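You operate a simulated robot arm through the tools that you are given. There is no shell and no other tool.

The job below is to be done with a simulated two-armed robot. You get a single attempt, and the scene is never put back.

## Task
Run 0.3 litres of water from the hose into the drum.
Fine: yellow lever shut again, nozzle back in its sleeve on the board.

It is judged by the outcome, as a careful person would: the job done as asked, and still so three seconds after it is handed in. It fails if anything else is knocked over, pushed out of place, dropped, spilled or broken.

## Robot
Two 7-joint arms with two-finger parallel grippers on one trunk that stands fixed in place. Base frame: the origin is at the foot of the trunk, x ahead of it, y to its left, z up. Units: mm, rad, N and s.
The left shoulder is at [71, 156, 1280], the right one opposite. Payload 3.91 kg a hand.
Tool frame (each hand has its own): the origin (TCP) lies between the finger pads and is the grasp point; the fingertips stand 30 mm ahead of it; z points along the fingers, y is the line along which they close. The gripper opens to 110 mm. The fingers are 20 mm wide and 10 mm thick; the gripper's body (48 by 112 mm) begins 55 mm behind the TCP.
Orientation is that of the tool frame in the base frame, as a unit quaternion [w, x, y, z]. With the fingers straight down and closing along the base's y, the tool's x points along the base's -x, its y along +y and its z along -z.

## Interface
- The arms move only by the tool drive_tool. It takes "left_rows", "right_rows" or both (then of equal length, played together; a hand with none holds still); each is a list of rows, each an object of numbers (a shift or turn left out is 0, a gripper value left out holds the last): "fingers": the finger opening in mm, from 0 to 110; "dx", "dy", "dz": the shift along the tool's x, y, z in mm; "ax", "ay", "az": the turn, a rotation vector about the tool's x, y, z in rad. In form: [{"fingers": .., "dx": .., "dy": .., "dz": .., "ax": .., "ay": .., "az": ..}, ...]. A call has 1 to 20 rows; each row is the pose to reach, as a shift and turn from the pose commanded when the call began, along the tool's axes at that moment. Rows are played at 5 a second. More than 50 mm and 0.15 rad between two rows, or a gripper value outside its range, and nothing of the call is played. Where a pose cannot be reached the arm comes as near as it can. A force on the tool above 40 N (or 10 N above the force at the start of the call, whichever is more), or a blocked arm, ends the call early, and 0.2 s more pass. Each finger travels about 108 mm/s and halts on what it meets, pressing with about 43 N; the grip force reading is that of the motor and also rises with nothing between the fingers. The clock runs only during rows and for 0.2 s after the last one: add rows that repeat a pose to give the fingers time. The reply holds the time, the measured pose of the TCP, the force on the tool along the base axes, the opening and the grip force, in the units named above and with some noise, with the torque about the TCP (base axes, N m) and any sound that the robot's microphone picked up.
- Cameras (640 x 400 px; columns grow to the right, rows downward): "scene" is now at [142.9, 5.9, 1532.5]; the picture's right is [0.06, -1.00, 0.00], its down [-0.31, -0.02, -0.95] and it looks along [0.95, 0.06, -0.31] (base axes); focal length 250 px, centre (320, 200). "left" rides on the left gripper at [72, -17, -103] in its tool frame; the picture's right is [0.23, 0.97, 0.00], its down [-0.76, 0.18, -0.62] and it looks along [-0.61, 0.14, 0.78] (tool axes); focal length 222 px, centre (320, 200). "right" rides on the right gripper at [72, 17, -103] in its tool frame; the picture's right is [-0.23, 0.97, 0.00], its down [-0.76, -0.18, -0.62] and it looks along [-0.61, -0.14, 0.78] (tool axes); focal length 222 px, centre (320, 200). There is no depth. A picture from a camera that has moved, and an enlarged one, comes with that camera's place and axes in the base frame and with its lens.
- camera(camera): a new picture of that camera. The clock stands still meanwhile.
- raise_lower(by): slides the trunk up (or, below 0, down) by that many mm; the arms and the scene camera ride with it, the base frame stays. It gives what a move gives, with no picture.
- head_to(pan, tilt): turns the head with the scene camera to pan (to the left, within 1.501 rad either way) and tilt (down, from -0.506 to 1.204), counted from straight ahead of the robot. It gives what a move gives.
- zoom(camera, box): a new picture of the part [left, top, right, bottom] of that camera's present view, enlarged. The clock stands still meanwhile.
- sign_off(): hands the job in; it is judged then, once.

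Nothing tells you positions but the pictures and the camera data. Unless the task says otherwise, let go and move clear before handing in.

The tools are called after "Request:" as a command line: name --argument value ..., lists and objects as JSON in quotes. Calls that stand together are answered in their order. drive_tool: Moves the arms, as the interface text tells. Its arguments: {"type":"object","properties":{"left_rows":{"type":"array","items":{"type":"object","properties":{"fingers":{"type":"number"},"dx":{"type":"number"},"dy":{"type":"number"},"dz":{"type":"number"},"ax":{"type":"number"},"ay":{"type":"number"},"az":{"type":"number"}}}},"right_rows":{"type":"array","items":{"type":"object","properties":{"fingers":{"type":"number"},"dx":{"type":"number"},"dy":{"type":"number"},"dz":{"type":"number"},"ax":{"type":"number"},"ay":{"type":"number"},"az":{"type":"number"}}}}},"required":[]} The other tools are called the same way: raise_lower (by) slides the trunk up or down; head_to (pan, tilt) turns the head that bears the scene camera; camera (camera) takes a picture; zoom (camera, box) takes an enlarged picture of a part of a camera's view; sign_off () hands the job in.

At the start:

```text
time: 0.0
left_tcp_pos: [689.5, 423.4, 1450.4]
left_tool_rot: [-0.001, 0.0, 1.0, 0.0]
left_contact_force: [0.3, 0.1, -0.1]
left_moment: [-0.03, -0.02, -0.04]
left_grip_width: 110.0
left_grip_force: 0.1
right_tcp_pos: [607.8, -204.4, 1472.8]
right_tool_rot: [0.0, 0.0, 1.0, 0.0]
right_contact_force: [0.7, 0.4, -0.4]
right_moment: [0.01, 0.01, -0.01]
right_grip_width: 109.9
right_grip_force: 0.0
trunk travel left (down, up): [-725.0, 215.0]
head pan, tilt: [0.061, 0.319]
```

scene: 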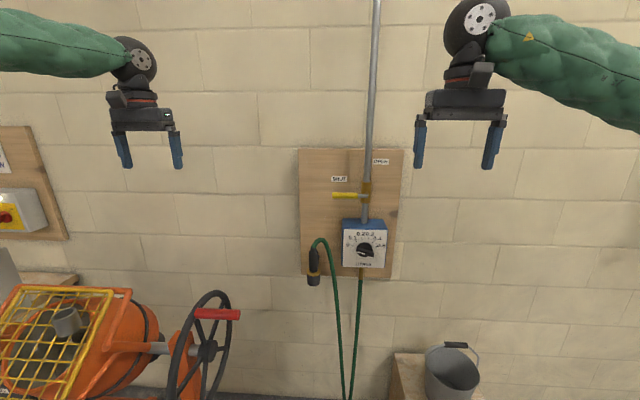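
right: 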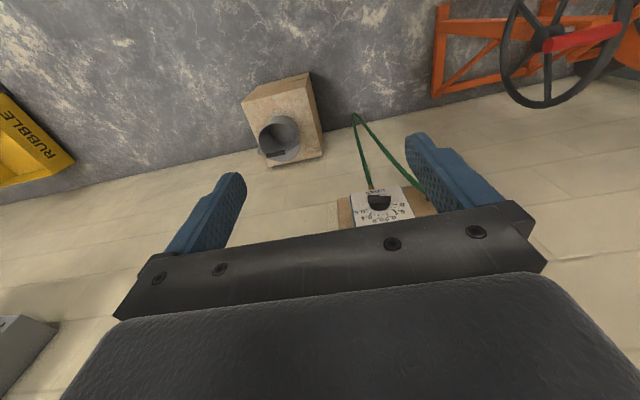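
left: 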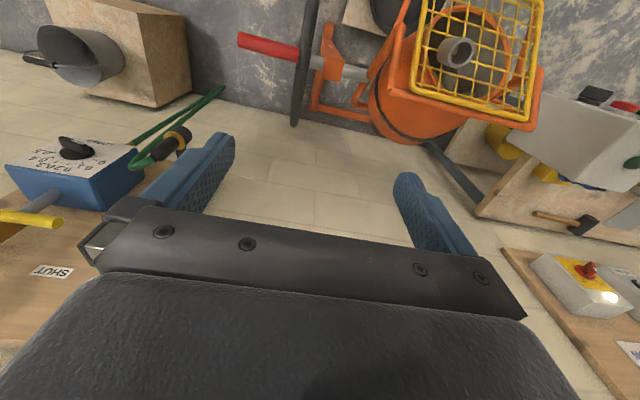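

I see a wall board with a yellow lever, a blue meter box with a dial, and a hose nozzle in a sleeve. To the left is an orange mixer drum with a yellow grid and a cup on it. I'll look closer before moving anything.

Request:
zoom --camera "scene" --box '[280, 130, 420, 300]'

Request:
zoom --camera "scene" --box '[0, 240, 260, 400]'

Request:
zoom --camera "left" --box '[0, 80, 240, 280]'

Request:
zoom --camera "left" --box '[320, 0, 640, 200]'

```text
2.35 times, centred on (350, 215) of scene
camera zoom: at [142.9, 5.9, 1532.5], right [0.06, -1.0, 0.0], down [-0.31, -0.02, -0.95], along [0.95, 0.06, -0.31], focal length 589 px, centre (249, 165)
```

zoom: 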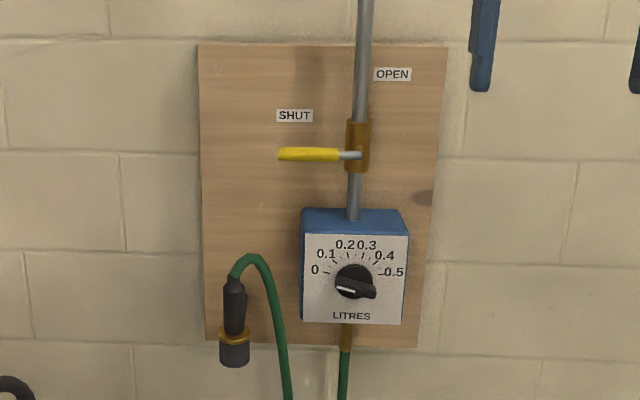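

```text
2.46 times, centred on (130, 320) of scene
camera zoom: at [142.9, 5.9, 1532.5], right [0.06, -1.0, 0.0], down [-0.31, -0.02, -0.95], along [0.95, 0.06, -0.31], focal length 616 px, centre (788, -95)
```

zoom: 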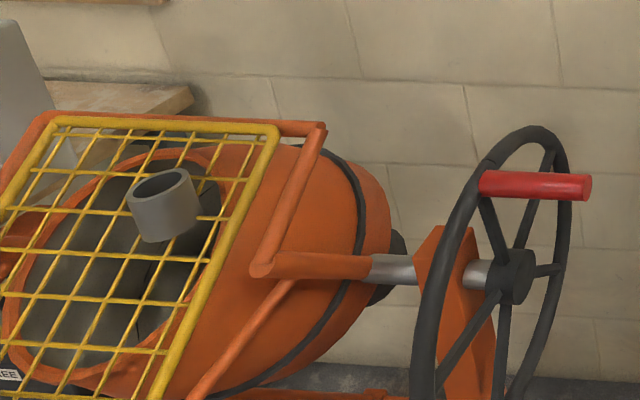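

```text
2.00 times, centred on (120, 180) of left
camera zoom: at [616.3, 407.0, 1555.2], right [-0.23, 0.97, 0.0], down [0.76, 0.18, 0.62], along [0.61, 0.14, -0.78], focal length 444 px, centre (720, 240)
```

zoom: 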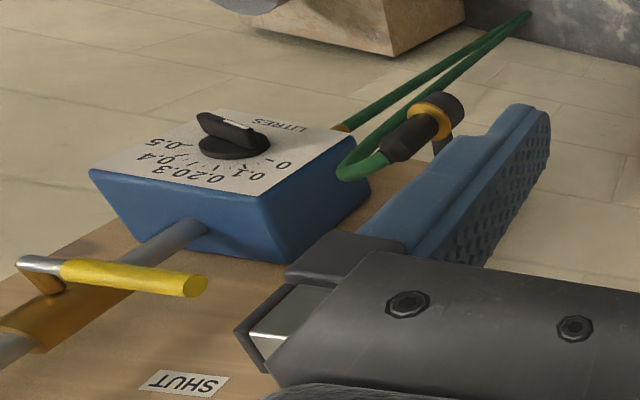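

```text
2.00 times, centred on (480, 100) of left
camera zoom: at [616.3, 407.0, 1555.2], right [-0.23, 0.97, 0.0], down [0.76, 0.18, 0.62], along [0.61, 0.14, -0.78], focal length 444 px, centre (0, 400)
```

zoom: 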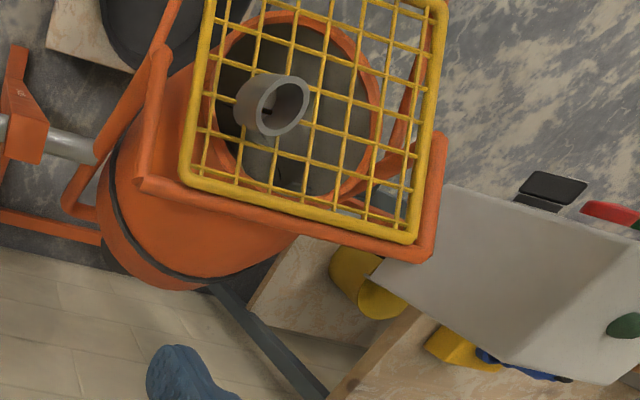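

The meter box has a knob with a scale 0–0.5 litres, and the drum's grid carries a grey collar, probably for the nozzle. I'll zoom in on the details.

Request:
zoom --camera "scene" --box '[340, 215, 390, 275]'

Request:
zoom --camera "scene" --box '[300, 230, 350, 290]'

Request:
zoom --camera "scene" --box '[325, 145, 405, 215]'

Request:
zoom --camera "scene" --box '[0, 280, 120, 400]'

```text
6.67 times, centred on (365, 245) of scene
camera zoom: at [142.9, 5.9, 1532.5], right [0.06, -1.0, 0.0], down [-0.31, -0.02, -0.95], along [0.95, 0.06, -0.31], focal length 1669 px, centre (20, -100)
```

zoom: 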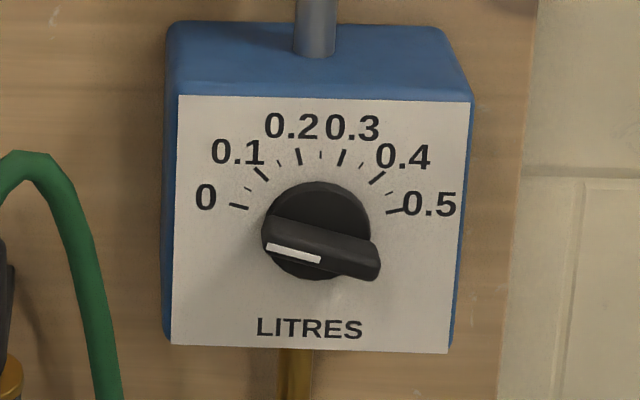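

```text
6.67 times, centred on (325, 260) of scene
camera zoom: at [142.9, 5.9, 1532.5], right [0.06, -1.0, 0.0], down [-0.31, -0.02, -0.95], along [0.95, 0.06, -0.31], focal length 1669 px, centre (287, -200)
```

zoom: 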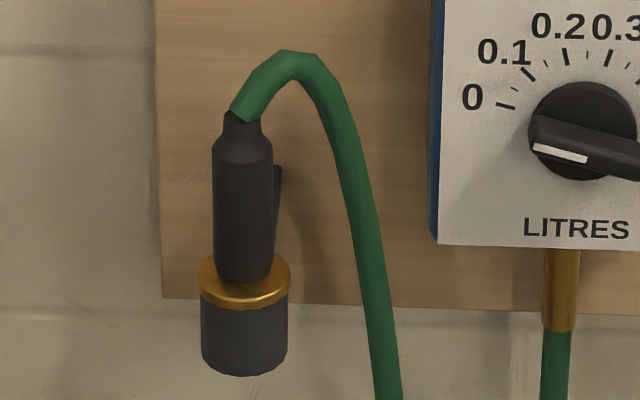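

```text
5.71 times, centred on (365, 180) of scene
camera zoom: at [142.9, 5.9, 1532.5], right [0.06, -1.0, 0.0], down [-0.31, -0.02, -0.95], along [0.95, 0.06, -0.31], focal length 1430 px, centre (63, 314)
```

zoom: 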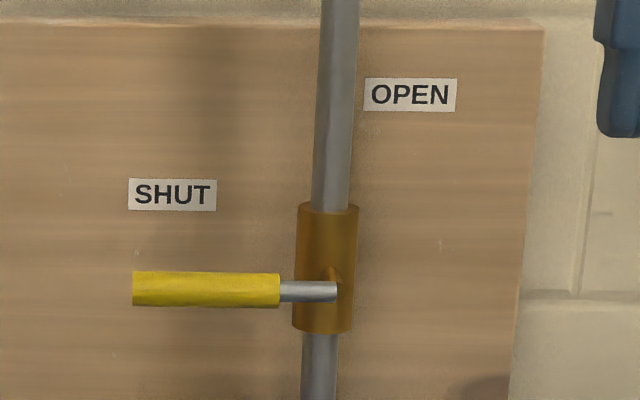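

```text
3.33 times, centred on (60, 340) of scene
camera zoom: at [142.9, 5.9, 1532.5], right [0.06, -1.0, 0.0], down [-0.31, -0.02, -0.95], along [0.95, 0.06, -0.31], focal length 834 px, centre (1187, -267)
```

zoom: 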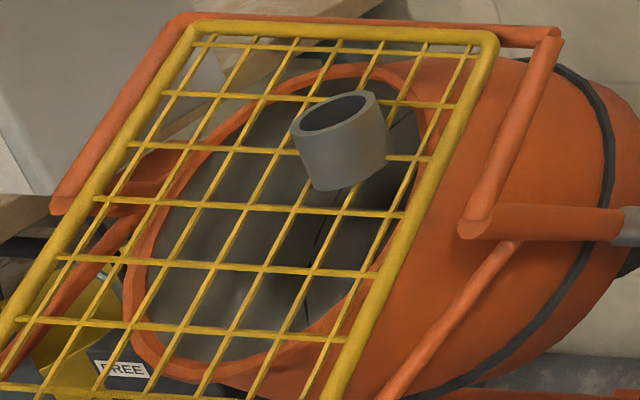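

I estimate lever tip ≈ [999, 14, 1269], knob ≈ [975, -111, 1058], nozzle ring ≈ [950, 78, 973], collar on the drum grid ≈ [601, 663, 1076]. I'll turn the head to see the drum better.

Request:
head_to --pan 0.7 --tilt 0.6

Request:
camera --camera "scene"

```text
time: 1.0
left_tcp_pos: [689.4, 424.6, 1451.1]
left_tool_rot: [0.0, 0.0, 1.0, 0.0]
left_contact_force: [1.5, 0.4, 0.5]
left_moment: [0.01, -0.02, -0.05]
left_grip_width: 109.7
left_grip_force: 0.0
right_tcp_pos: [607.8, -204.9, 1474.3]
right_tool_rot: [0.0, 0.001, 1.0, 0.0]
right_contact_force: [0.2, 0.5, 0.2]
right_moment: [0.0, 0.01, -0.02]
right_grip_width: 110.0
right_grip_force: 0.1
trunk travel left (down, up): [-725.0, 215.0]
head pan, tilt: [0.7, 0.6]
```

```text
taken
camera scene: at [117.4, 57.0, 1506.8], right [0.64, -0.77, 0.0], down [-0.43, -0.36, -0.83], along [0.63, 0.53, -0.56], focal length 250 px, centre (320, 200)
```

scene: 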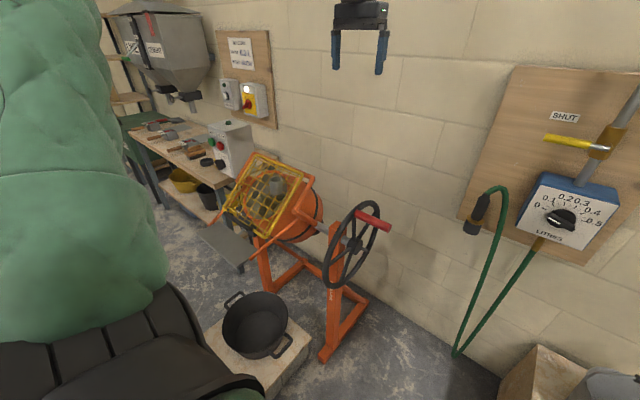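

The drum faces the robot with a pot on a block in front of it, and the tilt wheel is between the drum and board. I'll zoom on the drum and collar.

Request:
zoom --camera "scene" --box '[210, 140, 400, 260]'

Request:
zoom --camera "scene" --box '[240, 150, 320, 210]'

Request:
zoom --camera "scene" --box '[440, 120, 640, 360]'

Request:
zoom --camera "scene" --box '[200, 20, 300, 130]'

```text
3.33 times, centred on (305, 200) of scene
camera zoom: at [117.4, 57.0, 1506.8], right [0.64, -0.77, 0.0], down [-0.43, -0.36, -0.83], along [0.63, 0.53, -0.56], focal length 834 px, centre (370, 200)
```

zoom: 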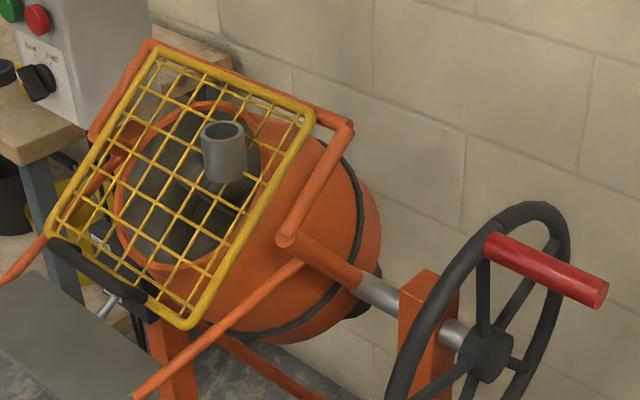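

```text
6.67 times, centred on (280, 180) of scene
camera zoom: at [117.4, 57.0, 1506.8], right [0.64, -0.77, 0.0], down [-0.43, -0.36, -0.83], along [0.63, 0.53, -0.56], focal length 1669 px, centre (587, 333)
```

zoom: 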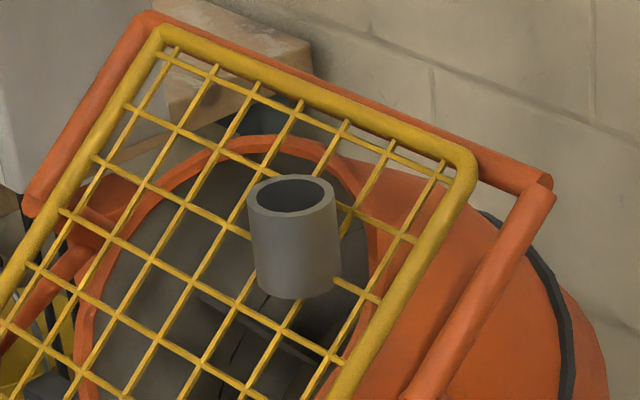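

```text
1.67 times, centred on (540, 240) of scene
camera zoom: at [117.4, 57.0, 1506.8], right [0.64, -0.77, 0.0], down [-0.43, -0.36, -0.83], along [0.63, 0.53, -0.56], focal length 417 px, centre (-47, 133)
```

zoom: 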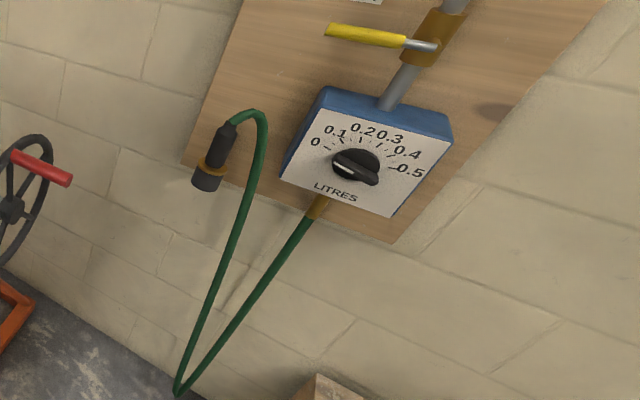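

```text
3.64 times, centred on (250, 75) of scene
camera zoom: at [117.4, 57.0, 1506.8], right [0.64, -0.77, 0.0], down [-0.43, -0.36, -0.83], along [0.63, 0.53, -0.56], focal length 910 px, centre (574, 654)
```

zoom: 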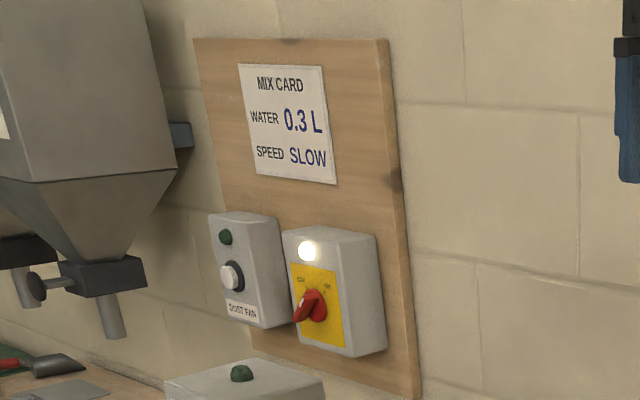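

The collar is a vertical tube (about 47 mm outer, 36 mm inner), top centre ≈ [601, 667, 1073]. Next I'll check the nozzle and sleeve and the wheel from this viewpoint.

Request:
zoom --camera "scene" --box '[455, 180, 515, 240]'

Request:
zoom --camera "scene" --box '[515, 120, 640, 260]'

Request:
zoom --camera "left" --box '[120, 80, 220, 180]'

Request:
zoom --camera "left" --box '[0, 120, 120, 300]'

```text
6.67 times, centred on (485, 210) of scene
camera zoom: at [117.4, 57.0, 1506.8], right [0.64, -0.77, 0.0], down [-0.43, -0.36, -0.83], along [0.63, 0.53, -0.56], focal length 1669 px, centre (-780, 133)
```

zoom: 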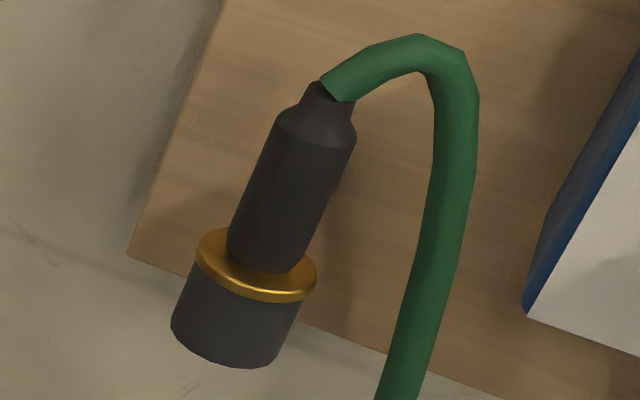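

```text
2.86 times, centred on (578, 190) of scene
camera zoom: at [117.4, 57.0, 1506.8], right [0.64, -0.77, 0.0], down [-0.43, -0.36, -0.83], along [0.63, 0.53, -0.56], focal length 715 px, centre (-416, 229)
```

zoom: 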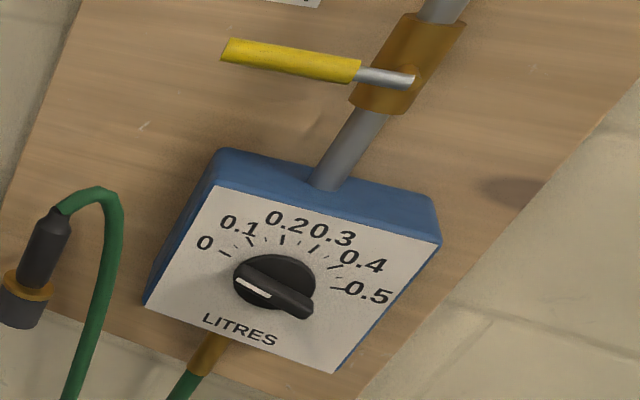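

```text
4.00 times, centred on (170, 130) of left
camera zoom: at [616.3, 407.0, 1555.2], right [-0.23, 0.97, 0.0], down [0.76, 0.18, 0.62], along [0.61, 0.14, -0.78], focal length 888 px, centre (920, 480)
```

zoom: 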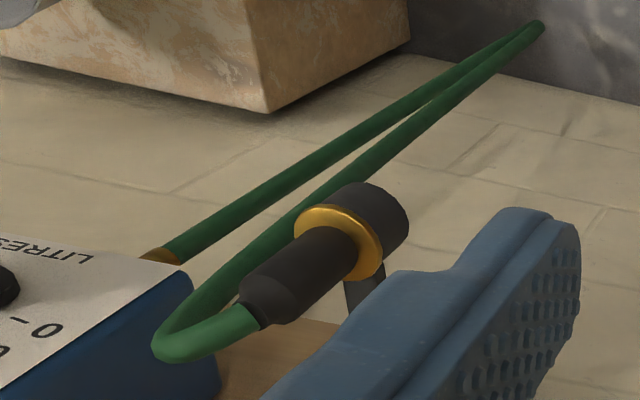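

```text
2.22 times, centred on (60, 210) of left
camera zoom: at [616.3, 407.0, 1555.2], right [-0.23, 0.97, 0.0], down [0.76, 0.18, 0.62], along [0.61, 0.14, -0.78], focal length 494 px, centre (898, 178)
```

zoom: 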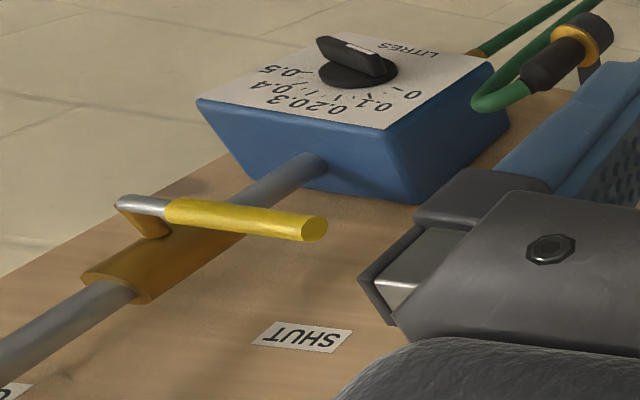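

The nozzle stands vertically in its sleeve at about x 951, y 80 with its brass flange at z ≈ 980, and the body is about 35 mm thick. I'll rotate the left hand to point forward while lowering it a bit.

Request:
drive_tool --left_rows '[{"fingers": 110, "ay": -0.131, "dz": 12}, {"ay": -0.262, "dz": 24}, {"ay": -0.393, "dz": 36}, {"ay": -0.524, "dz": 48}, {"ay": -0.655, "dz": 60}, {"ay": -0.785, "dz": 72}, {"ay": -0.916, "dz": 84}, {"ay": -1.047, "dz": 96}, {"ay": -1.178, "dz": 108}, {"ay": -1.309, "dz": 120}, {"ay": -1.44, "dz": 132}, {"ay": -1.571, "dz": 144}, {"ay": -1.571, "dz": 150, "fingers": 70}]'

Request:
camera --camera "left"

Request:
camera --camera "scene"

```text
time: 3.8
left_tcp_pos: [688.9, 422.0, 1300.2]
left_tool_rot: [0.708, -0.001, 0.706, 0.0]
left_contact_force: [-0.2, -0.1, 0.5]
left_moment: [0.0, -0.05, 0.02]
left_grip_width: 69.8
left_grip_force: 0.0
right_tcp_pos: [606.7, -204.1, 1474.1]
right_tool_rot: [0.0, 0.0, 1.0, 0.0]
right_contact_force: [0.3, 0.8, -0.2]
right_moment: [-0.01, 0.02, -0.02]
right_grip_width: 110.0
right_grip_force: 0.1
trunk travel left (down, up): [-725.0, 215.0]
head pan, tilt: [0.7, 0.6]
```

```text
taken
camera left: at [584.7, 405.3, 1229.4], right [0.0, 0.97, -0.23], down [-0.62, 0.18, 0.76], along [0.78, 0.14, 0.61], focal length 222 px, centre (320, 200)
```

left: 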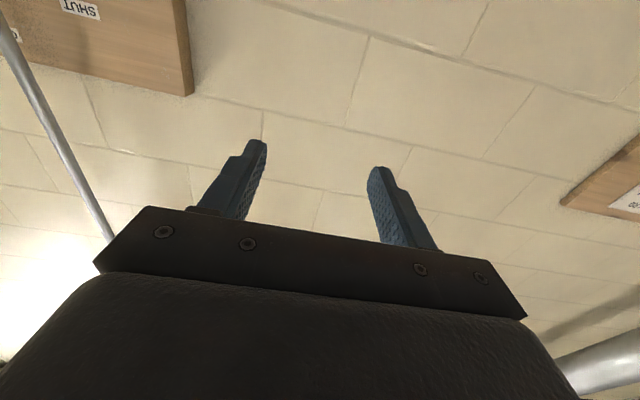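

```text
taken
camera scene: at [117.0, 57.0, 1506.8], right [0.64, -0.76, 0.0], down [-0.43, -0.36, -0.82], along [0.63, 0.53, -0.57], focal length 250 px, centre (320, 200)
```

scene: 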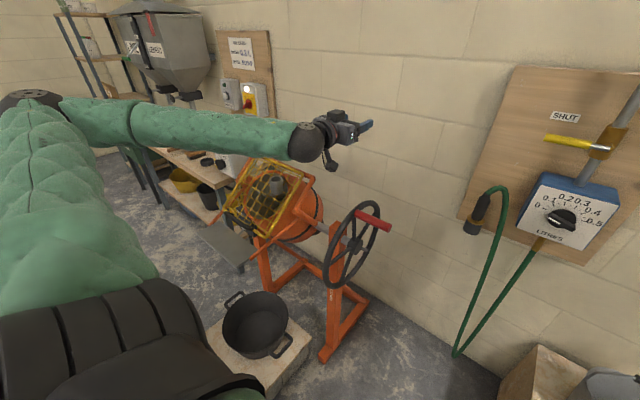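

The hand points forward, but with the camera underneath looking up. I'll roll the hand half a turn so the camera sits above and looks down on the work.

Request:
drive_tool --left_rows '[{"az": 0.15}, {"az": 0.3}, {"az": 0.45}, {"az": 0.6}, {"az": 0.75}, {"az": 0.9}, {"az": 1.05}, {"az": 1.2}, {"az": 1.35}, {"az": 1.5}, {"az": 1.57}]'

Request:
camera --camera "left"

Request:
camera --camera "scene"

```text
time: 6.2
left_tcp_pos: [688.4, 424.8, 1300.5]
left_tool_rot: [0.5, 0.5, 0.5, 0.5]
left_contact_force: [-0.4, -0.4, -0.2]
left_moment: [0.01, 0.01, -0.01]
left_grip_width: 70.1
left_grip_force: 0.1
right_tcp_pos: [607.4, -204.2, 1474.0]
right_tool_rot: [0.0, -0.001, 1.0, 0.0]
right_contact_force: [0.9, -0.8, 0.5]
right_moment: [0.02, 0.04, -0.01]
right_grip_width: 110.0
right_grip_force: 0.1
trunk travel left (down, up): [-725.0, 215.0]
head pan, tilt: [0.7, 0.6]
```

```text
taken
camera left: at [585.3, 496.8, 1285.2], right [0.0, 0.23, 0.97], down [-0.62, -0.76, 0.18], along [0.78, -0.61, 0.14], focal length 222 px, centre (320, 200)
```

left: 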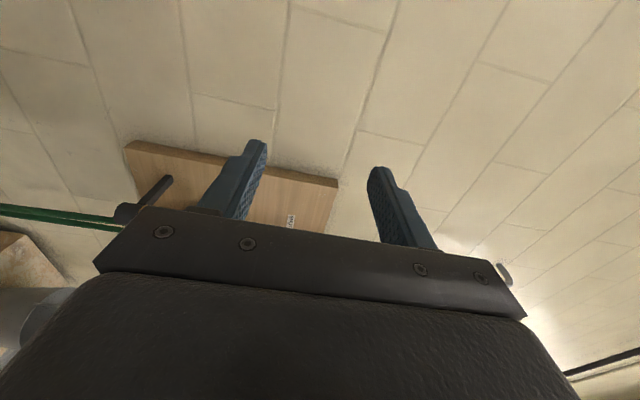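

```text
taken
camera scene: at [117.1, 57.1, 1506.7], right [0.64, -0.76, 0.0], down [-0.43, -0.36, -0.82], along [0.63, 0.53, -0.57], focal length 250 px, centre (320, 200)
```

scene: 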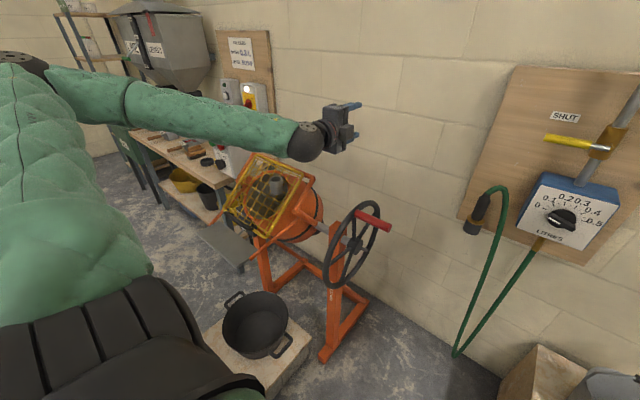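

That half of the roll works. I'll continue the roll to put the camera on top.

Request:
drive_tool --left_rows '[{"az": 0.15}, {"az": 0.3}, {"az": 0.45}, {"az": 0.6}, {"az": 0.75}, {"az": 0.9}, {"az": 1.05}, {"az": 1.2}, {"az": 1.35}, {"az": 1.5}, {"az": 1.5708}, {"az": 1.5708}]'

Request:
camera --camera "left"

Request:
camera --camera "scene"

```text
time: 8.8
left_tcp_pos: [690.0, 424.0, 1300.2]
left_tool_rot: [-0.001, 0.707, 0.001, 0.707]
left_contact_force: [0.6, 0.4, 0.2]
left_moment: [-0.02, 0.0, 0.0]
left_grip_width: 69.8
left_grip_force: 0.0
right_tcp_pos: [606.3, -204.0, 1473.7]
right_tool_rot: [0.0, 0.0, 1.0, 0.0]
right_contact_force: [-0.5, 0.7, 0.3]
right_moment: [0.02, -0.03, -0.02]
right_grip_width: 110.1
right_grip_force: 0.0
trunk travel left (down, up): [-725.0, 215.0]
head pan, tilt: [0.7, 0.6]
```

```text
taken
camera left: at [585.5, 440.5, 1374.3], right [0.0, -0.97, 0.23], down [-0.62, -0.18, -0.76], along [0.78, -0.14, -0.61], focal length 222 px, centre (320, 200)
```

left: 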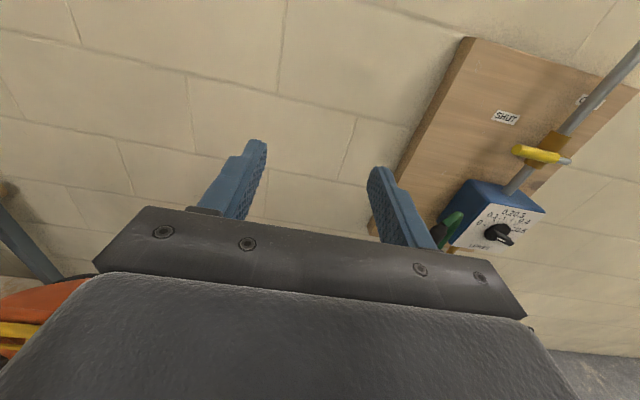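

```text
taken
camera scene: at [117.3, 57.2, 1506.7], right [0.64, -0.76, 0.0], down [-0.43, -0.36, -0.82], along [0.63, 0.53, -0.57], focal length 250 px, centre (320, 200)
```

scene: 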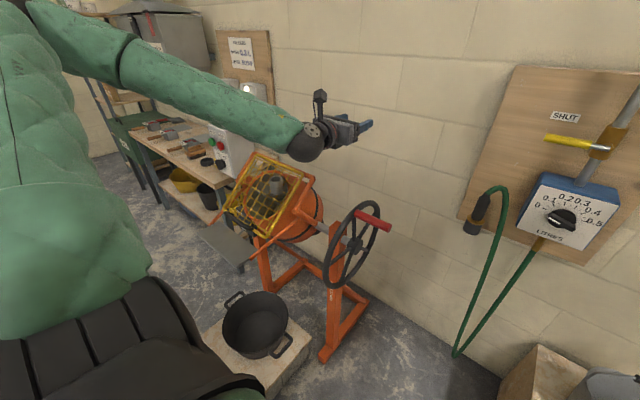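

The hand is oriented as wanted (tool z = +X, tool x = +Z, tool y = -Y). I'll move it sideways to line up in front of the nozzle, staying high first.

Request:
drive_tool --left_rows '[{"dx": -5, "dy": 38.3, "dz": 7, "fingers": 62}, {"dx": -10, "dy": 76.6, "dz": 14}, {"dx": -15, "dy": 114.8, "dz": 21}, {"dx": -20, "dy": 153.1, "dz": 28}, {"dx": -25, "dy": 191.4, "dz": 35}, {"dx": -30, "dy": 229.7, "dz": 42}, {"dx": -35, "dy": 268, "dz": 49}, {"dx": -40, "dy": 306.2, "dz": 56}, {"dx": -45, "dy": 344.5, "dz": 63}, {"dx": -45, "dy": 344.5, "dz": 63}]'

Request:
head_to --pan 0.1 --tilt 0.5

Request:
camera --camera "scene"

Request:
camera --camera "left"

```text
time: 11.0
left_tcp_pos: [752.5, 77.0, 1255.6]
left_tool_rot: [0.0, 0.707, 0.001, 0.707]
left_contact_force: [-0.2, 0.1, -0.3]
left_moment: [-0.01, 0.02, -0.04]
left_grip_width: 62.1
left_grip_force: 0.0
right_tcp_pos: [606.6, -203.9, 1475.3]
right_tool_rot: [0.0, 0.0, 1.0, 0.001]
right_contact_force: [0.2, -0.1, 0.1]
right_moment: [0.01, -0.03, 0.0]
right_grip_width: 109.8
right_grip_force: 0.1
trunk travel left (down, up): [-725.0, 215.0]
head pan, tilt: [0.7, 0.6]
```

```text
time: 12.0
left_tcp_pos: [751.7, 77.0, 1255.2]
left_tool_rot: [0.0, 0.707, 0.0, 0.707]
left_contact_force: [0.4, 0.1, 0.2]
left_moment: [-0.02, 0.0, -0.04]
left_grip_width: 62.1
left_grip_force: 0.1
right_tcp_pos: [606.4, -205.2, 1473.5]
right_tool_rot: [0.0, 0.0, 1.0, 0.0]
right_contact_force: [0.0, 0.1, 0.0]
right_moment: [-0.01, 0.0, 0.02]
right_grip_width: 110.1
right_grip_force: 0.1
trunk travel left (down, up): [-725.0, 215.0]
head pan, tilt: [0.099, 0.499]
```

```text
taken
camera scene: at [140.3, 9.2, 1515.8], right [0.1, -0.99, 0.0], down [-0.48, -0.05, -0.88], along [0.87, 0.09, -0.48], focal length 250 px, centre (320, 200)
```

scene: 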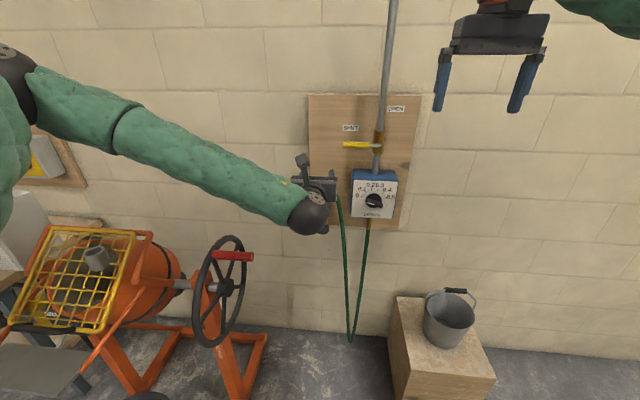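

```text
taken
camera left: at [648.5, 95.0, 1328.4], right [0.0, -0.97, 0.23], down [-0.62, -0.18, -0.76], along [0.78, -0.14, -0.61], focal length 222 px, centre (320, 200)
```

left: 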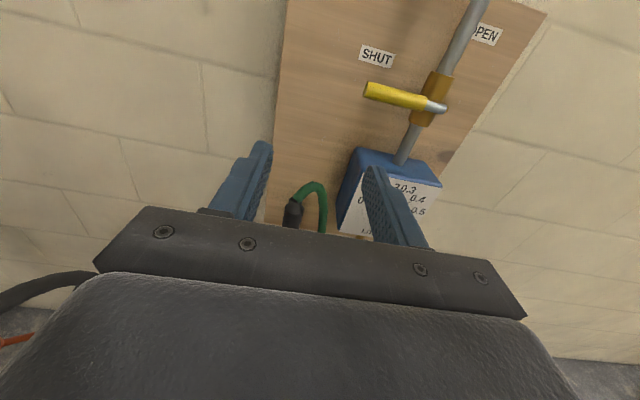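

The path is clear and the elbow is high. Now I'll descend to nozzle-body height while staying about 140 mm in front of it.

Request:
drive_tool --left_rows '[{"dx": -45, "dy": -1, "dz": 12}, {"dx": -90, "dy": -2, "dz": 24}, {"dx": -135, "dy": -2, "dz": 36}, {"dx": -180, "dy": -2, "dz": 48}, {"dx": -223, "dy": -2, "dz": 60}, {"dx": -223, "dy": -2, "dz": 60}]'

Request:
camera --camera "scene"

Request:
camera --camera "left"

Request:
camera --camera "right"

```text
time: 13.4
left_tcp_pos: [785.3, 154.4, 1108.1]
left_tool_rot: [0.0, 0.707, 0.0, 0.707]
left_contact_force: [0.6, 0.0, -0.1]
left_moment: [-0.04, 0.03, 0.05]
left_grip_width: 61.9
left_grip_force: 0.0
left hand out of reach, approached as far as the arm can: row 2, 3, 4, 5, 6
right_tcp_pos: [608.4, -204.5, 1474.1]
right_tool_rot: [0.0, 0.001, 1.0, 0.001]
right_contact_force: [1.0, -1.0, 0.3]
right_moment: [0.01, 0.0, 0.0]
right_grip_width: 110.2
right_grip_force: 0.0
trunk travel left (down, up): [-725.0, 215.0]
head pan, tilt: [0.099, 0.499]
```

```text
taken
camera scene: at [140.5, 8.6, 1515.8], right [0.1, -1.0, 0.0], down [-0.48, -0.05, -0.88], along [0.87, 0.09, -0.48], focal length 250 px, centre (320, 200)
```

scene: 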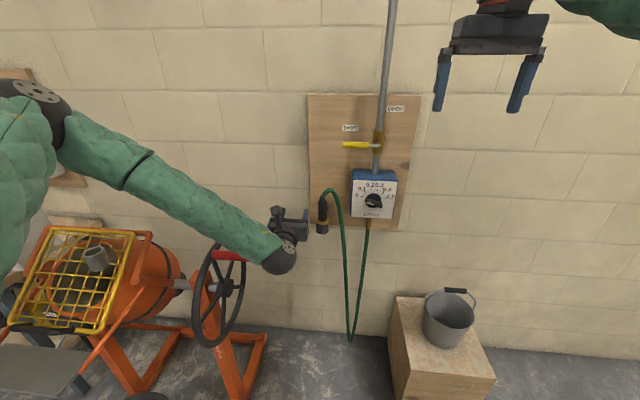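

```text
taken
camera left: at [681.8, 171.8, 1181.1], right [0.0, -0.97, 0.23], down [-0.62, -0.18, -0.76], along [0.78, -0.14, -0.61], focal length 222 px, centre (320, 200)
```

left: 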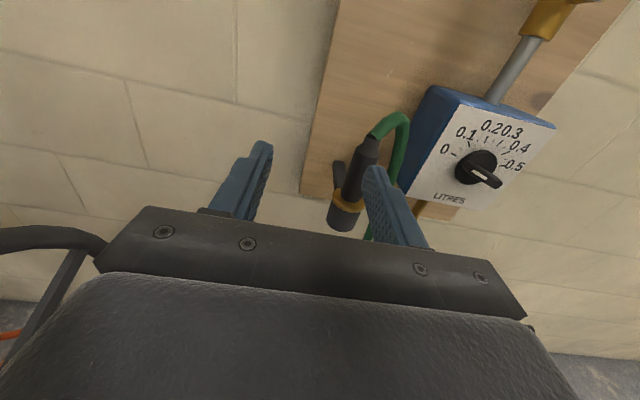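

```text
taken
camera right: at [535.3, -190.0, 1576.8], right [0.23, 0.97, 0.0], down [0.76, -0.18, 0.62], along [0.61, -0.14, -0.78], focal length 222 px, centre (320, 200)
```

right: 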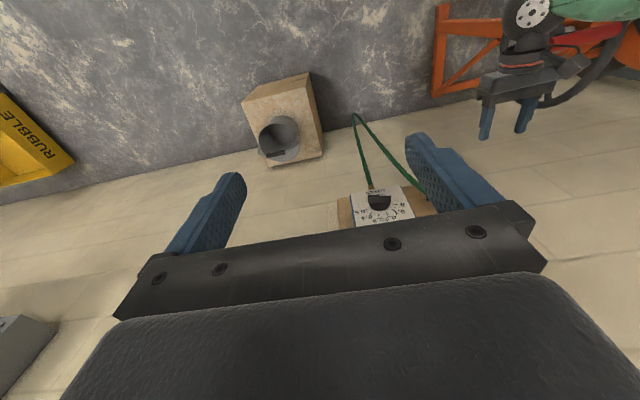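

The arm ran out of reach at low height with the trunk this high. I'll back up to the earlier height, then lower the trunk instead so the hand stays near shoulder level.

Request:
drive_tool --left_rows '[{"dx": 45, "dz": -12}, {"dx": 90, "dz": -24}, {"dx": 130, "dz": -36}, {"dx": 147, "dz": -40}, {"dx": 147, "dz": -40}]'

```text
time: 14.6
left_tcp_pos: [750.1, 157.3, 1255.7]
left_tool_rot: [0.0, 0.707, 0.0, 0.707]
left_contact_force: [1.4, 0.0, -0.7]
left_moment: [-0.01, -0.05, -0.02]
left_grip_width: 61.9
left_grip_force: 0.1
right_tcp_pos: [607.4, -204.3, 1473.7]
right_tool_rot: [-0.001, 0.0, 1.0, 0.001]
right_contact_force: [0.3, -0.8, 0.0]
right_moment: [-0.01, 0.01, -0.03]
right_grip_width: 110.1
right_grip_force: 0.0
trunk travel left (down, up): [-725.0, 215.0]
head pan, tilt: [0.099, 0.499]
```

The commanded pose follows what was reached, so the hand is now at [750, 157, 1256]. I'll line it up with the nozzle in y, then lower the trunk.

Request:
drive_tool --left_rows '[{"dy": 39}, {"dy": 77}, {"dy": 77}]'

Request:
raise_lower --by -225

Request:
camera --camera "scene"

Request:
camera --camera "left"

Request:
camera --camera "right"

```text
time: 15.4
left_tcp_pos: [750.0, 82.7, 1260.2]
left_tool_rot: [0.0, 0.707, 0.001, 0.707]
left_contact_force: [-0.4, -0.4, -0.2]
left_moment: [0.0, -0.01, 0.01]
left_grip_width: 62.0
left_grip_force: 0.1
right_tcp_pos: [604.9, -203.8, 1476.1]
right_tool_rot: [0.0, 0.0, 1.0, 0.0]
right_contact_force: [-0.2, 0.2, 0.7]
right_moment: [0.01, -0.06, 0.02]
right_grip_width: 110.1
right_grip_force: 0.1
trunk travel left (down, up): [-725.0, 215.0]
head pan, tilt: [0.099, 0.499]
```

```text
time: 17.8
left_tcp_pos: [750.7, 81.7, 1034.4]
left_tool_rot: [0.001, 0.707, 0.001, 0.707]
left_contact_force: [0.1, -0.8, 1.3]
left_moment: [0.02, -0.02, -0.01]
left_grip_width: 62.1
left_grip_force: 0.1
right_tcp_pos: [606.9, -204.9, 1248.1]
right_tool_rot: [0.0, 0.001, 1.0, 0.0]
right_contact_force: [-0.1, 0.9, 0.2]
right_moment: [0.02, -0.01, -0.03]
right_grip_width: 109.8
right_grip_force: 0.2
trunk travel left (down, up): [-500.0, 440.0]
head pan, tilt: [0.099, 0.499]
```

```text
taken
camera scene: at [140.0, 9.1, 1290.9], right [0.1, -1.0, 0.0], down [-0.48, -0.05, -0.88], along [0.87, 0.09, -0.48], focal length 250 px, centre (320, 200)
```

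scene: 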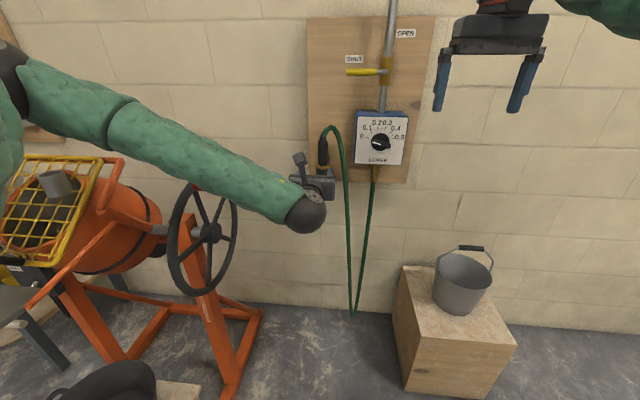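

```text
taken
camera left: at [646.9, 99.0, 1108.0], right [0.0, -0.97, 0.23], down [-0.62, -0.18, -0.76], along [0.78, -0.14, -0.61], focal length 222 px, centre (320, 200)
```

left: 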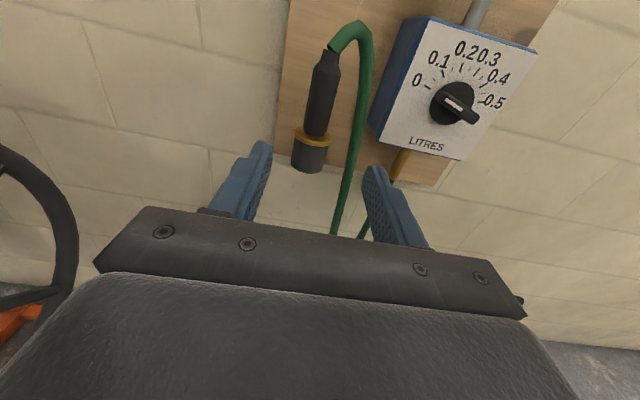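

```text
taken
camera right: at [534.8, -189.4, 1352.1], right [0.23, 0.97, 0.0], down [0.76, -0.18, 0.62], along [0.61, -0.14, -0.78], focal length 222 px, centre (320, 200)
```

right: 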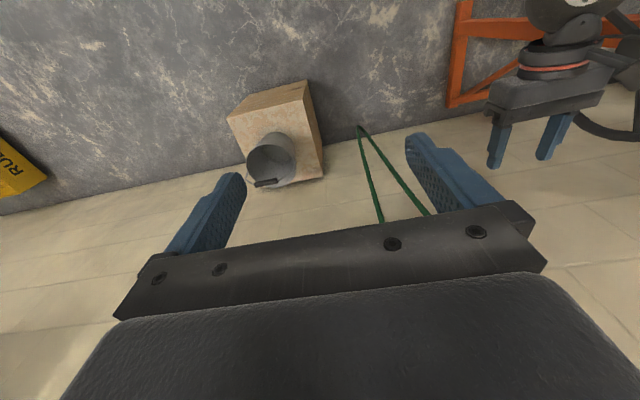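

From the left hand camera the ring is confirmed at about [951, 80, 980]. I'll zoom to measure the body and hose clearance.

Request:
zoom --camera "left" --box '[270, 10, 400, 190]'

Request:
zoom --camera "scene" --box '[290, 110, 420, 200]'

```text
2.22 times, centred on (335, 100) of left
camera zoom: at [646.9, 99.0, 1108.0], right [0.0, -0.97, 0.23], down [-0.62, -0.18, -0.76], along [0.78, -0.14, -0.61], focal length 494 px, centre (287, 422)
```

zoom: 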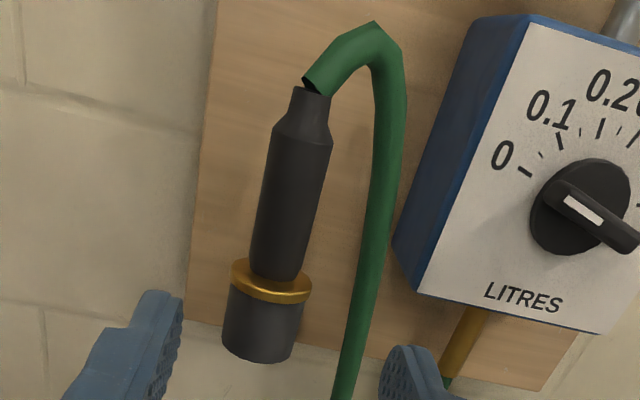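

```text
4.44 times, centred on (355, 155) of scene
camera zoom: at [140.0, 9.1, 1290.9], right [0.1, -1.0, 0.0], down [-0.48, -0.05, -0.88], along [0.87, 0.09, -0.48], focal length 1113 px, centre (164, 400)
```

zoom: 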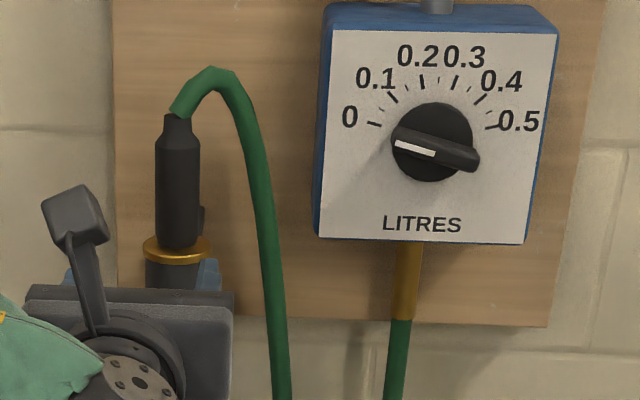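

The body is about 34 mm in diameter, z 988–1066. I'll narrow the fingers to 52 mm and slide forward around it at z ≈ 1032, stopping with the TCP near the nozzle axis.

Request:
drive_tool --left_rows '[{"fingers": 52, "dx": -1, "dy": 1, "dz": 35}, {"dx": -2, "dy": 1.5, "dz": 70}, {"dx": -2, "dy": 1.5, "dz": 105}, {"dx": -2, "dy": 1.5, "dz": 130}, {"dx": -2, "dy": 1.5, "dz": 130}]'

Request:
camera --camera "left"

Request:
camera --camera "scene"

```text
time: 19.0
left_tcp_pos: [879.5, 85.6, 1035.4]
left_tool_rot: [0.001, 0.708, 0.0, 0.706]
left_contact_force: [0.1, 0.1, 0.0]
left_moment: [0.01, -0.03, 0.0]
left_grip_width: 52.0
left_grip_force: 0.2
left hand out of reach, approached as far as the arm can: row 4, 5
right_tcp_pos: [607.1, -204.3, 1249.0]
right_tool_rot: [0.0, 0.001, 1.0, 0.0]
right_contact_force: [0.8, -1.1, 0.4]
right_moment: [0.03, 0.01, 0.03]
right_grip_width: 109.9
right_grip_force: 0.0
trunk travel left (down, up): [-500.0, 440.0]
head pan, tilt: [0.099, 0.499]
```

```text
taken
camera left: at [775.3, 102.7, 1109.5], right [0.0, -0.97, 0.23], down [-0.62, -0.18, -0.76], along [0.78, -0.14, -0.61], focal length 222 px, centre (320, 200)
```

left: 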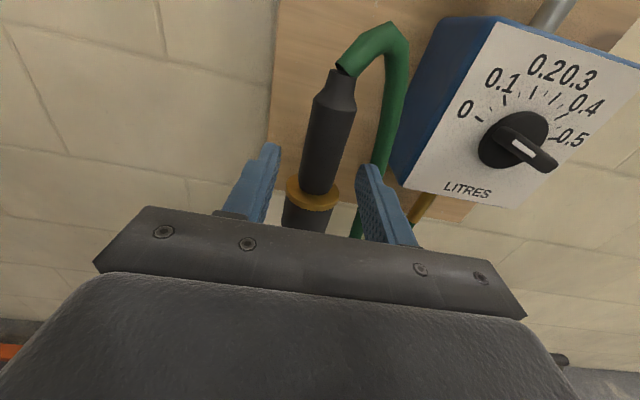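

```text
taken
camera scene: at [140.3, 9.0, 1290.8], right [0.1, -1.0, 0.0], down [-0.48, -0.05, -0.88], along [0.87, 0.09, -0.48], focal length 250 px, centre (320, 200)
```

scene: 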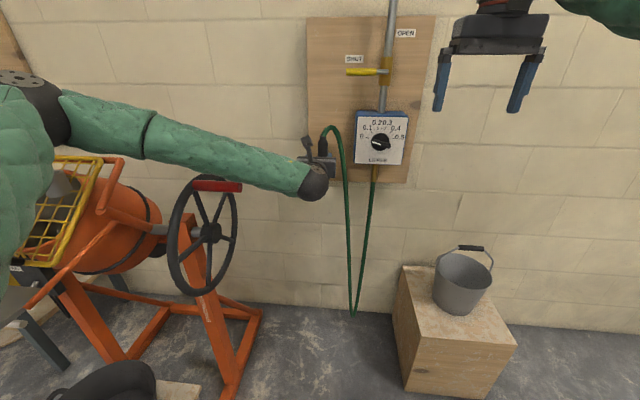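

This rolled-over wrist position runs out of reach at x ≈ 880. I'll back off, unroll the hand to its natural side and use a roughly 38° downward tilt instead, which also lets its camera look level at the nozzle and collar.

Request:
drive_tool --left_rows '[{"dz": -45}, {"dz": -90, "dx": 20}, {"dz": -135, "dx": 60, "az": -0.15}, {"dz": -180, "dx": 100, "az": -0.3}, {"dz": -180, "dx": 115, "az": -0.45}, {"dz": -180, "dx": 115, "az": -0.6}, {"dz": -180, "dx": 115, "az": -0.75}, {"dz": -180, "dx": 115, "az": -0.9}, {"dz": -180, "dx": 115, "az": -1.05}, {"dz": -180, "dx": 115, "az": -1.2}, {"dz": -180, "dx": 115, "az": -1.35}, {"dz": -180, "dx": 115, "az": -1.5}, {"dz": -180, "dx": 115, "az": -1.65}, {"dz": -180, "dx": 115, "az": -1.8}, {"dz": -180, "dx": 115, "az": -1.95}, {"dz": -180, "dx": 115, "az": -2.1}, {"dz": -180, "dx": 115, "az": -2.25}, {"dz": -180, "dx": 115, "az": -2.4}, {"dz": -180, "dx": 115, "az": -2.55}, {"dz": -180, "dx": 115, "az": -2.7}]'

Request:
camera --camera "scene"

```text
refused: row 3 steps farther than a row can; nothing moved
```

```text
taken
camera scene: at [140.3, 9.0, 1290.8], right [0.1, -1.0, 0.0], down [-0.48, -0.05, -0.88], along [0.87, 0.09, -0.48], focal length 250 px, centre (320, 200)
```

scene: 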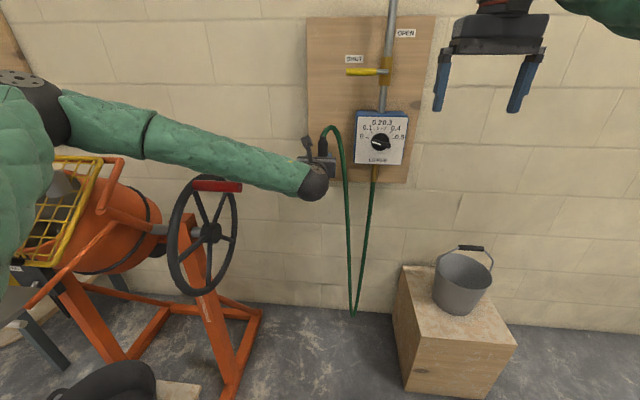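

That row step was too long and nothing moved. I'll resend it with shorter steps.

Request:
drive_tool --left_rows '[{"dz": -40}, {"dz": -80, "dx": 15}, {"dz": -115, "dx": 45, "az": -0.14}, {"dz": -150, "dx": 75, "az": -0.28}, {"dz": -180, "dx": 105, "az": -0.42}, {"dz": -180, "dx": 115, "az": -0.56}, {"dz": -180, "dx": 115, "az": -0.7}, {"dz": -180, "dx": 115, "az": -0.84}, {"dz": -180, "dx": 115, "az": -0.98}, {"dz": -180, "dx": 115, "az": -1.12}, {"dz": -180, "dx": 115, "az": -1.26}, {"dz": -180, "dx": 115, "az": -1.4}, {"dz": -180, "dx": 115, "az": -1.54}, {"dz": -180, "dx": 115, "az": -1.68}, {"dz": -180, "dx": 115, "az": -1.82}, {"dz": -180, "dx": 115, "az": -1.96}, {"dz": -180, "dx": 115, "az": -2.1}, {"dz": -180, "dx": 115, "az": -2.24}, {"dz": -180, "dx": 115, "az": -2.38}, {"dz": -180, "dx": 115, "az": -2.52}]'

Request:
camera --camera "scene"

```text
time: 23.2
left_tcp_pos: [699.9, 85.5, 1150.6]
left_tool_rot: [0.673, 0.216, 0.674, 0.216]
left_contact_force: [-0.2, -0.4, 0.2]
left_moment: [0.01, -0.01, -0.01]
left_grip_width: 51.8
left_grip_force: 0.1
right_tcp_pos: [606.9, -205.3, 1249.5]
right_tool_rot: [0.0, 0.0, 1.0, 0.0]
right_contact_force: [0.6, 0.0, -0.4]
right_moment: [0.03, -0.04, -0.01]
right_grip_width: 109.9
right_grip_force: 0.1
trunk travel left (down, up): [-500.0, 440.0]
head pan, tilt: [0.099, 0.499]
```

```text
taken
camera scene: at [140.2, 9.1, 1290.8], right [0.1, -1.0, 0.0], down [-0.48, -0.05, -0.88], along [0.87, 0.09, -0.48], focal length 250 px, centre (320, 200)
```

scene: 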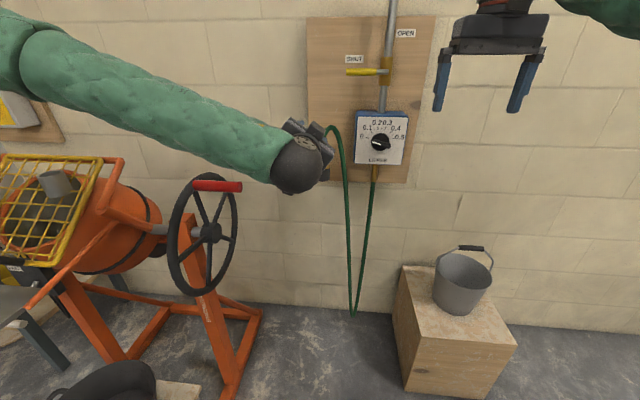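

The arm unrolled cleanly. I'll finish the roll and then pitch the hand down.

Request:
drive_tool --left_rows '[{"az": -0.14}, {"az": -0.28}, {"az": -0.42}, {"az": -0.56}, {"az": -0.6216}, {"az": -0.6216}]'

Request:
drive_tool --left_rows '[{"ay": 0.14}, {"ay": 0.28}, {"ay": 0.42}, {"ay": 0.56}, {"ay": 0.67}, {"ay": 0.67}]'

Request:
camera --camera "scene"

Request:
camera --camera "left"

```text
time: 24.6
left_tcp_pos: [699.3, 86.3, 1150.2]
left_tool_rot: [0.707, -0.001, 0.707, 0.0]
left_contact_force: [0.1, 0.2, 1.2]
left_moment: [0.02, -0.04, -0.01]
left_grip_width: 51.8
left_grip_force: 0.1
right_tcp_pos: [606.3, -204.4, 1249.9]
right_tool_rot: [0.0, 0.001, 1.0, 0.001]
right_contact_force: [-0.1, -0.2, 0.2]
right_moment: [-0.03, 0.0, 0.0]
right_grip_width: 110.3
right_grip_force: 0.0
trunk travel left (down, up): [-500.0, 440.0]
head pan, tilt: [0.099, 0.499]
```

```text
time: 26.0
left_tcp_pos: [700.0, 87.1, 1150.0]
left_tool_rot: [0.434, -0.001, 0.901, -0.001]
left_contact_force: [0.3, 0.3, 0.2]
left_moment: [0.02, -0.01, 0.03]
left_grip_width: 52.3
left_grip_force: 0.1
right_tcp_pos: [606.2, -203.7, 1249.3]
right_tool_rot: [0.001, 0.0, 1.0, 0.0]
right_contact_force: [0.1, 0.6, -0.6]
right_moment: [0.04, -0.01, -0.02]
right_grip_width: 109.7
right_grip_force: 0.1
trunk travel left (down, up): [-500.0, 440.0]
head pan, tilt: [0.099, 0.499]
```

```text
taken
camera scene: at [140.2, 9.3, 1290.8], right [0.1, -0.99, 0.0], down [-0.48, -0.05, -0.88], along [0.87, 0.09, -0.48], focal length 250 px, centre (320, 200)
```

scene: 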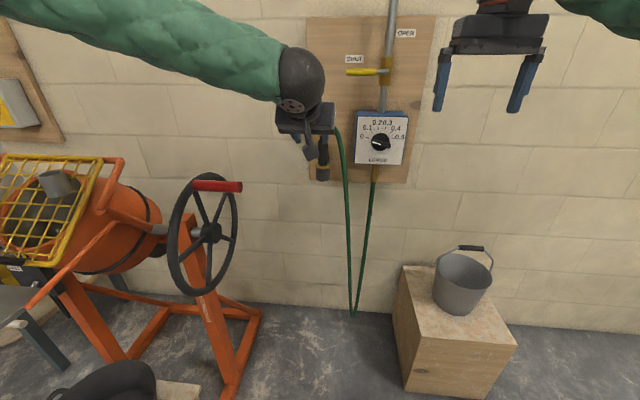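

```text
taken
camera left: at [573.0, 69.2, 1158.9], right [-0.14, 0.97, -0.18], down [-0.01, 0.18, 0.98], along [0.99, 0.14, -0.01], focal length 222 px, centre (320, 200)
```

left: 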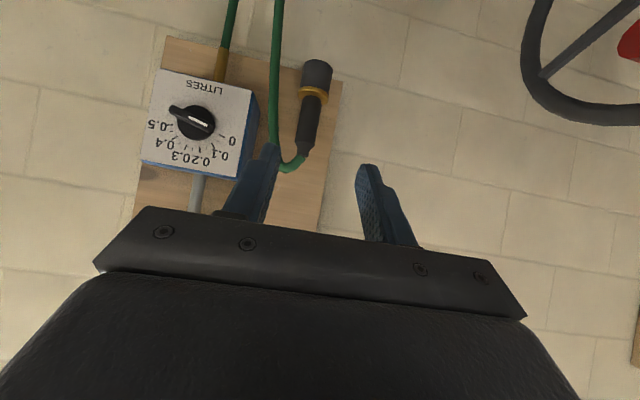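

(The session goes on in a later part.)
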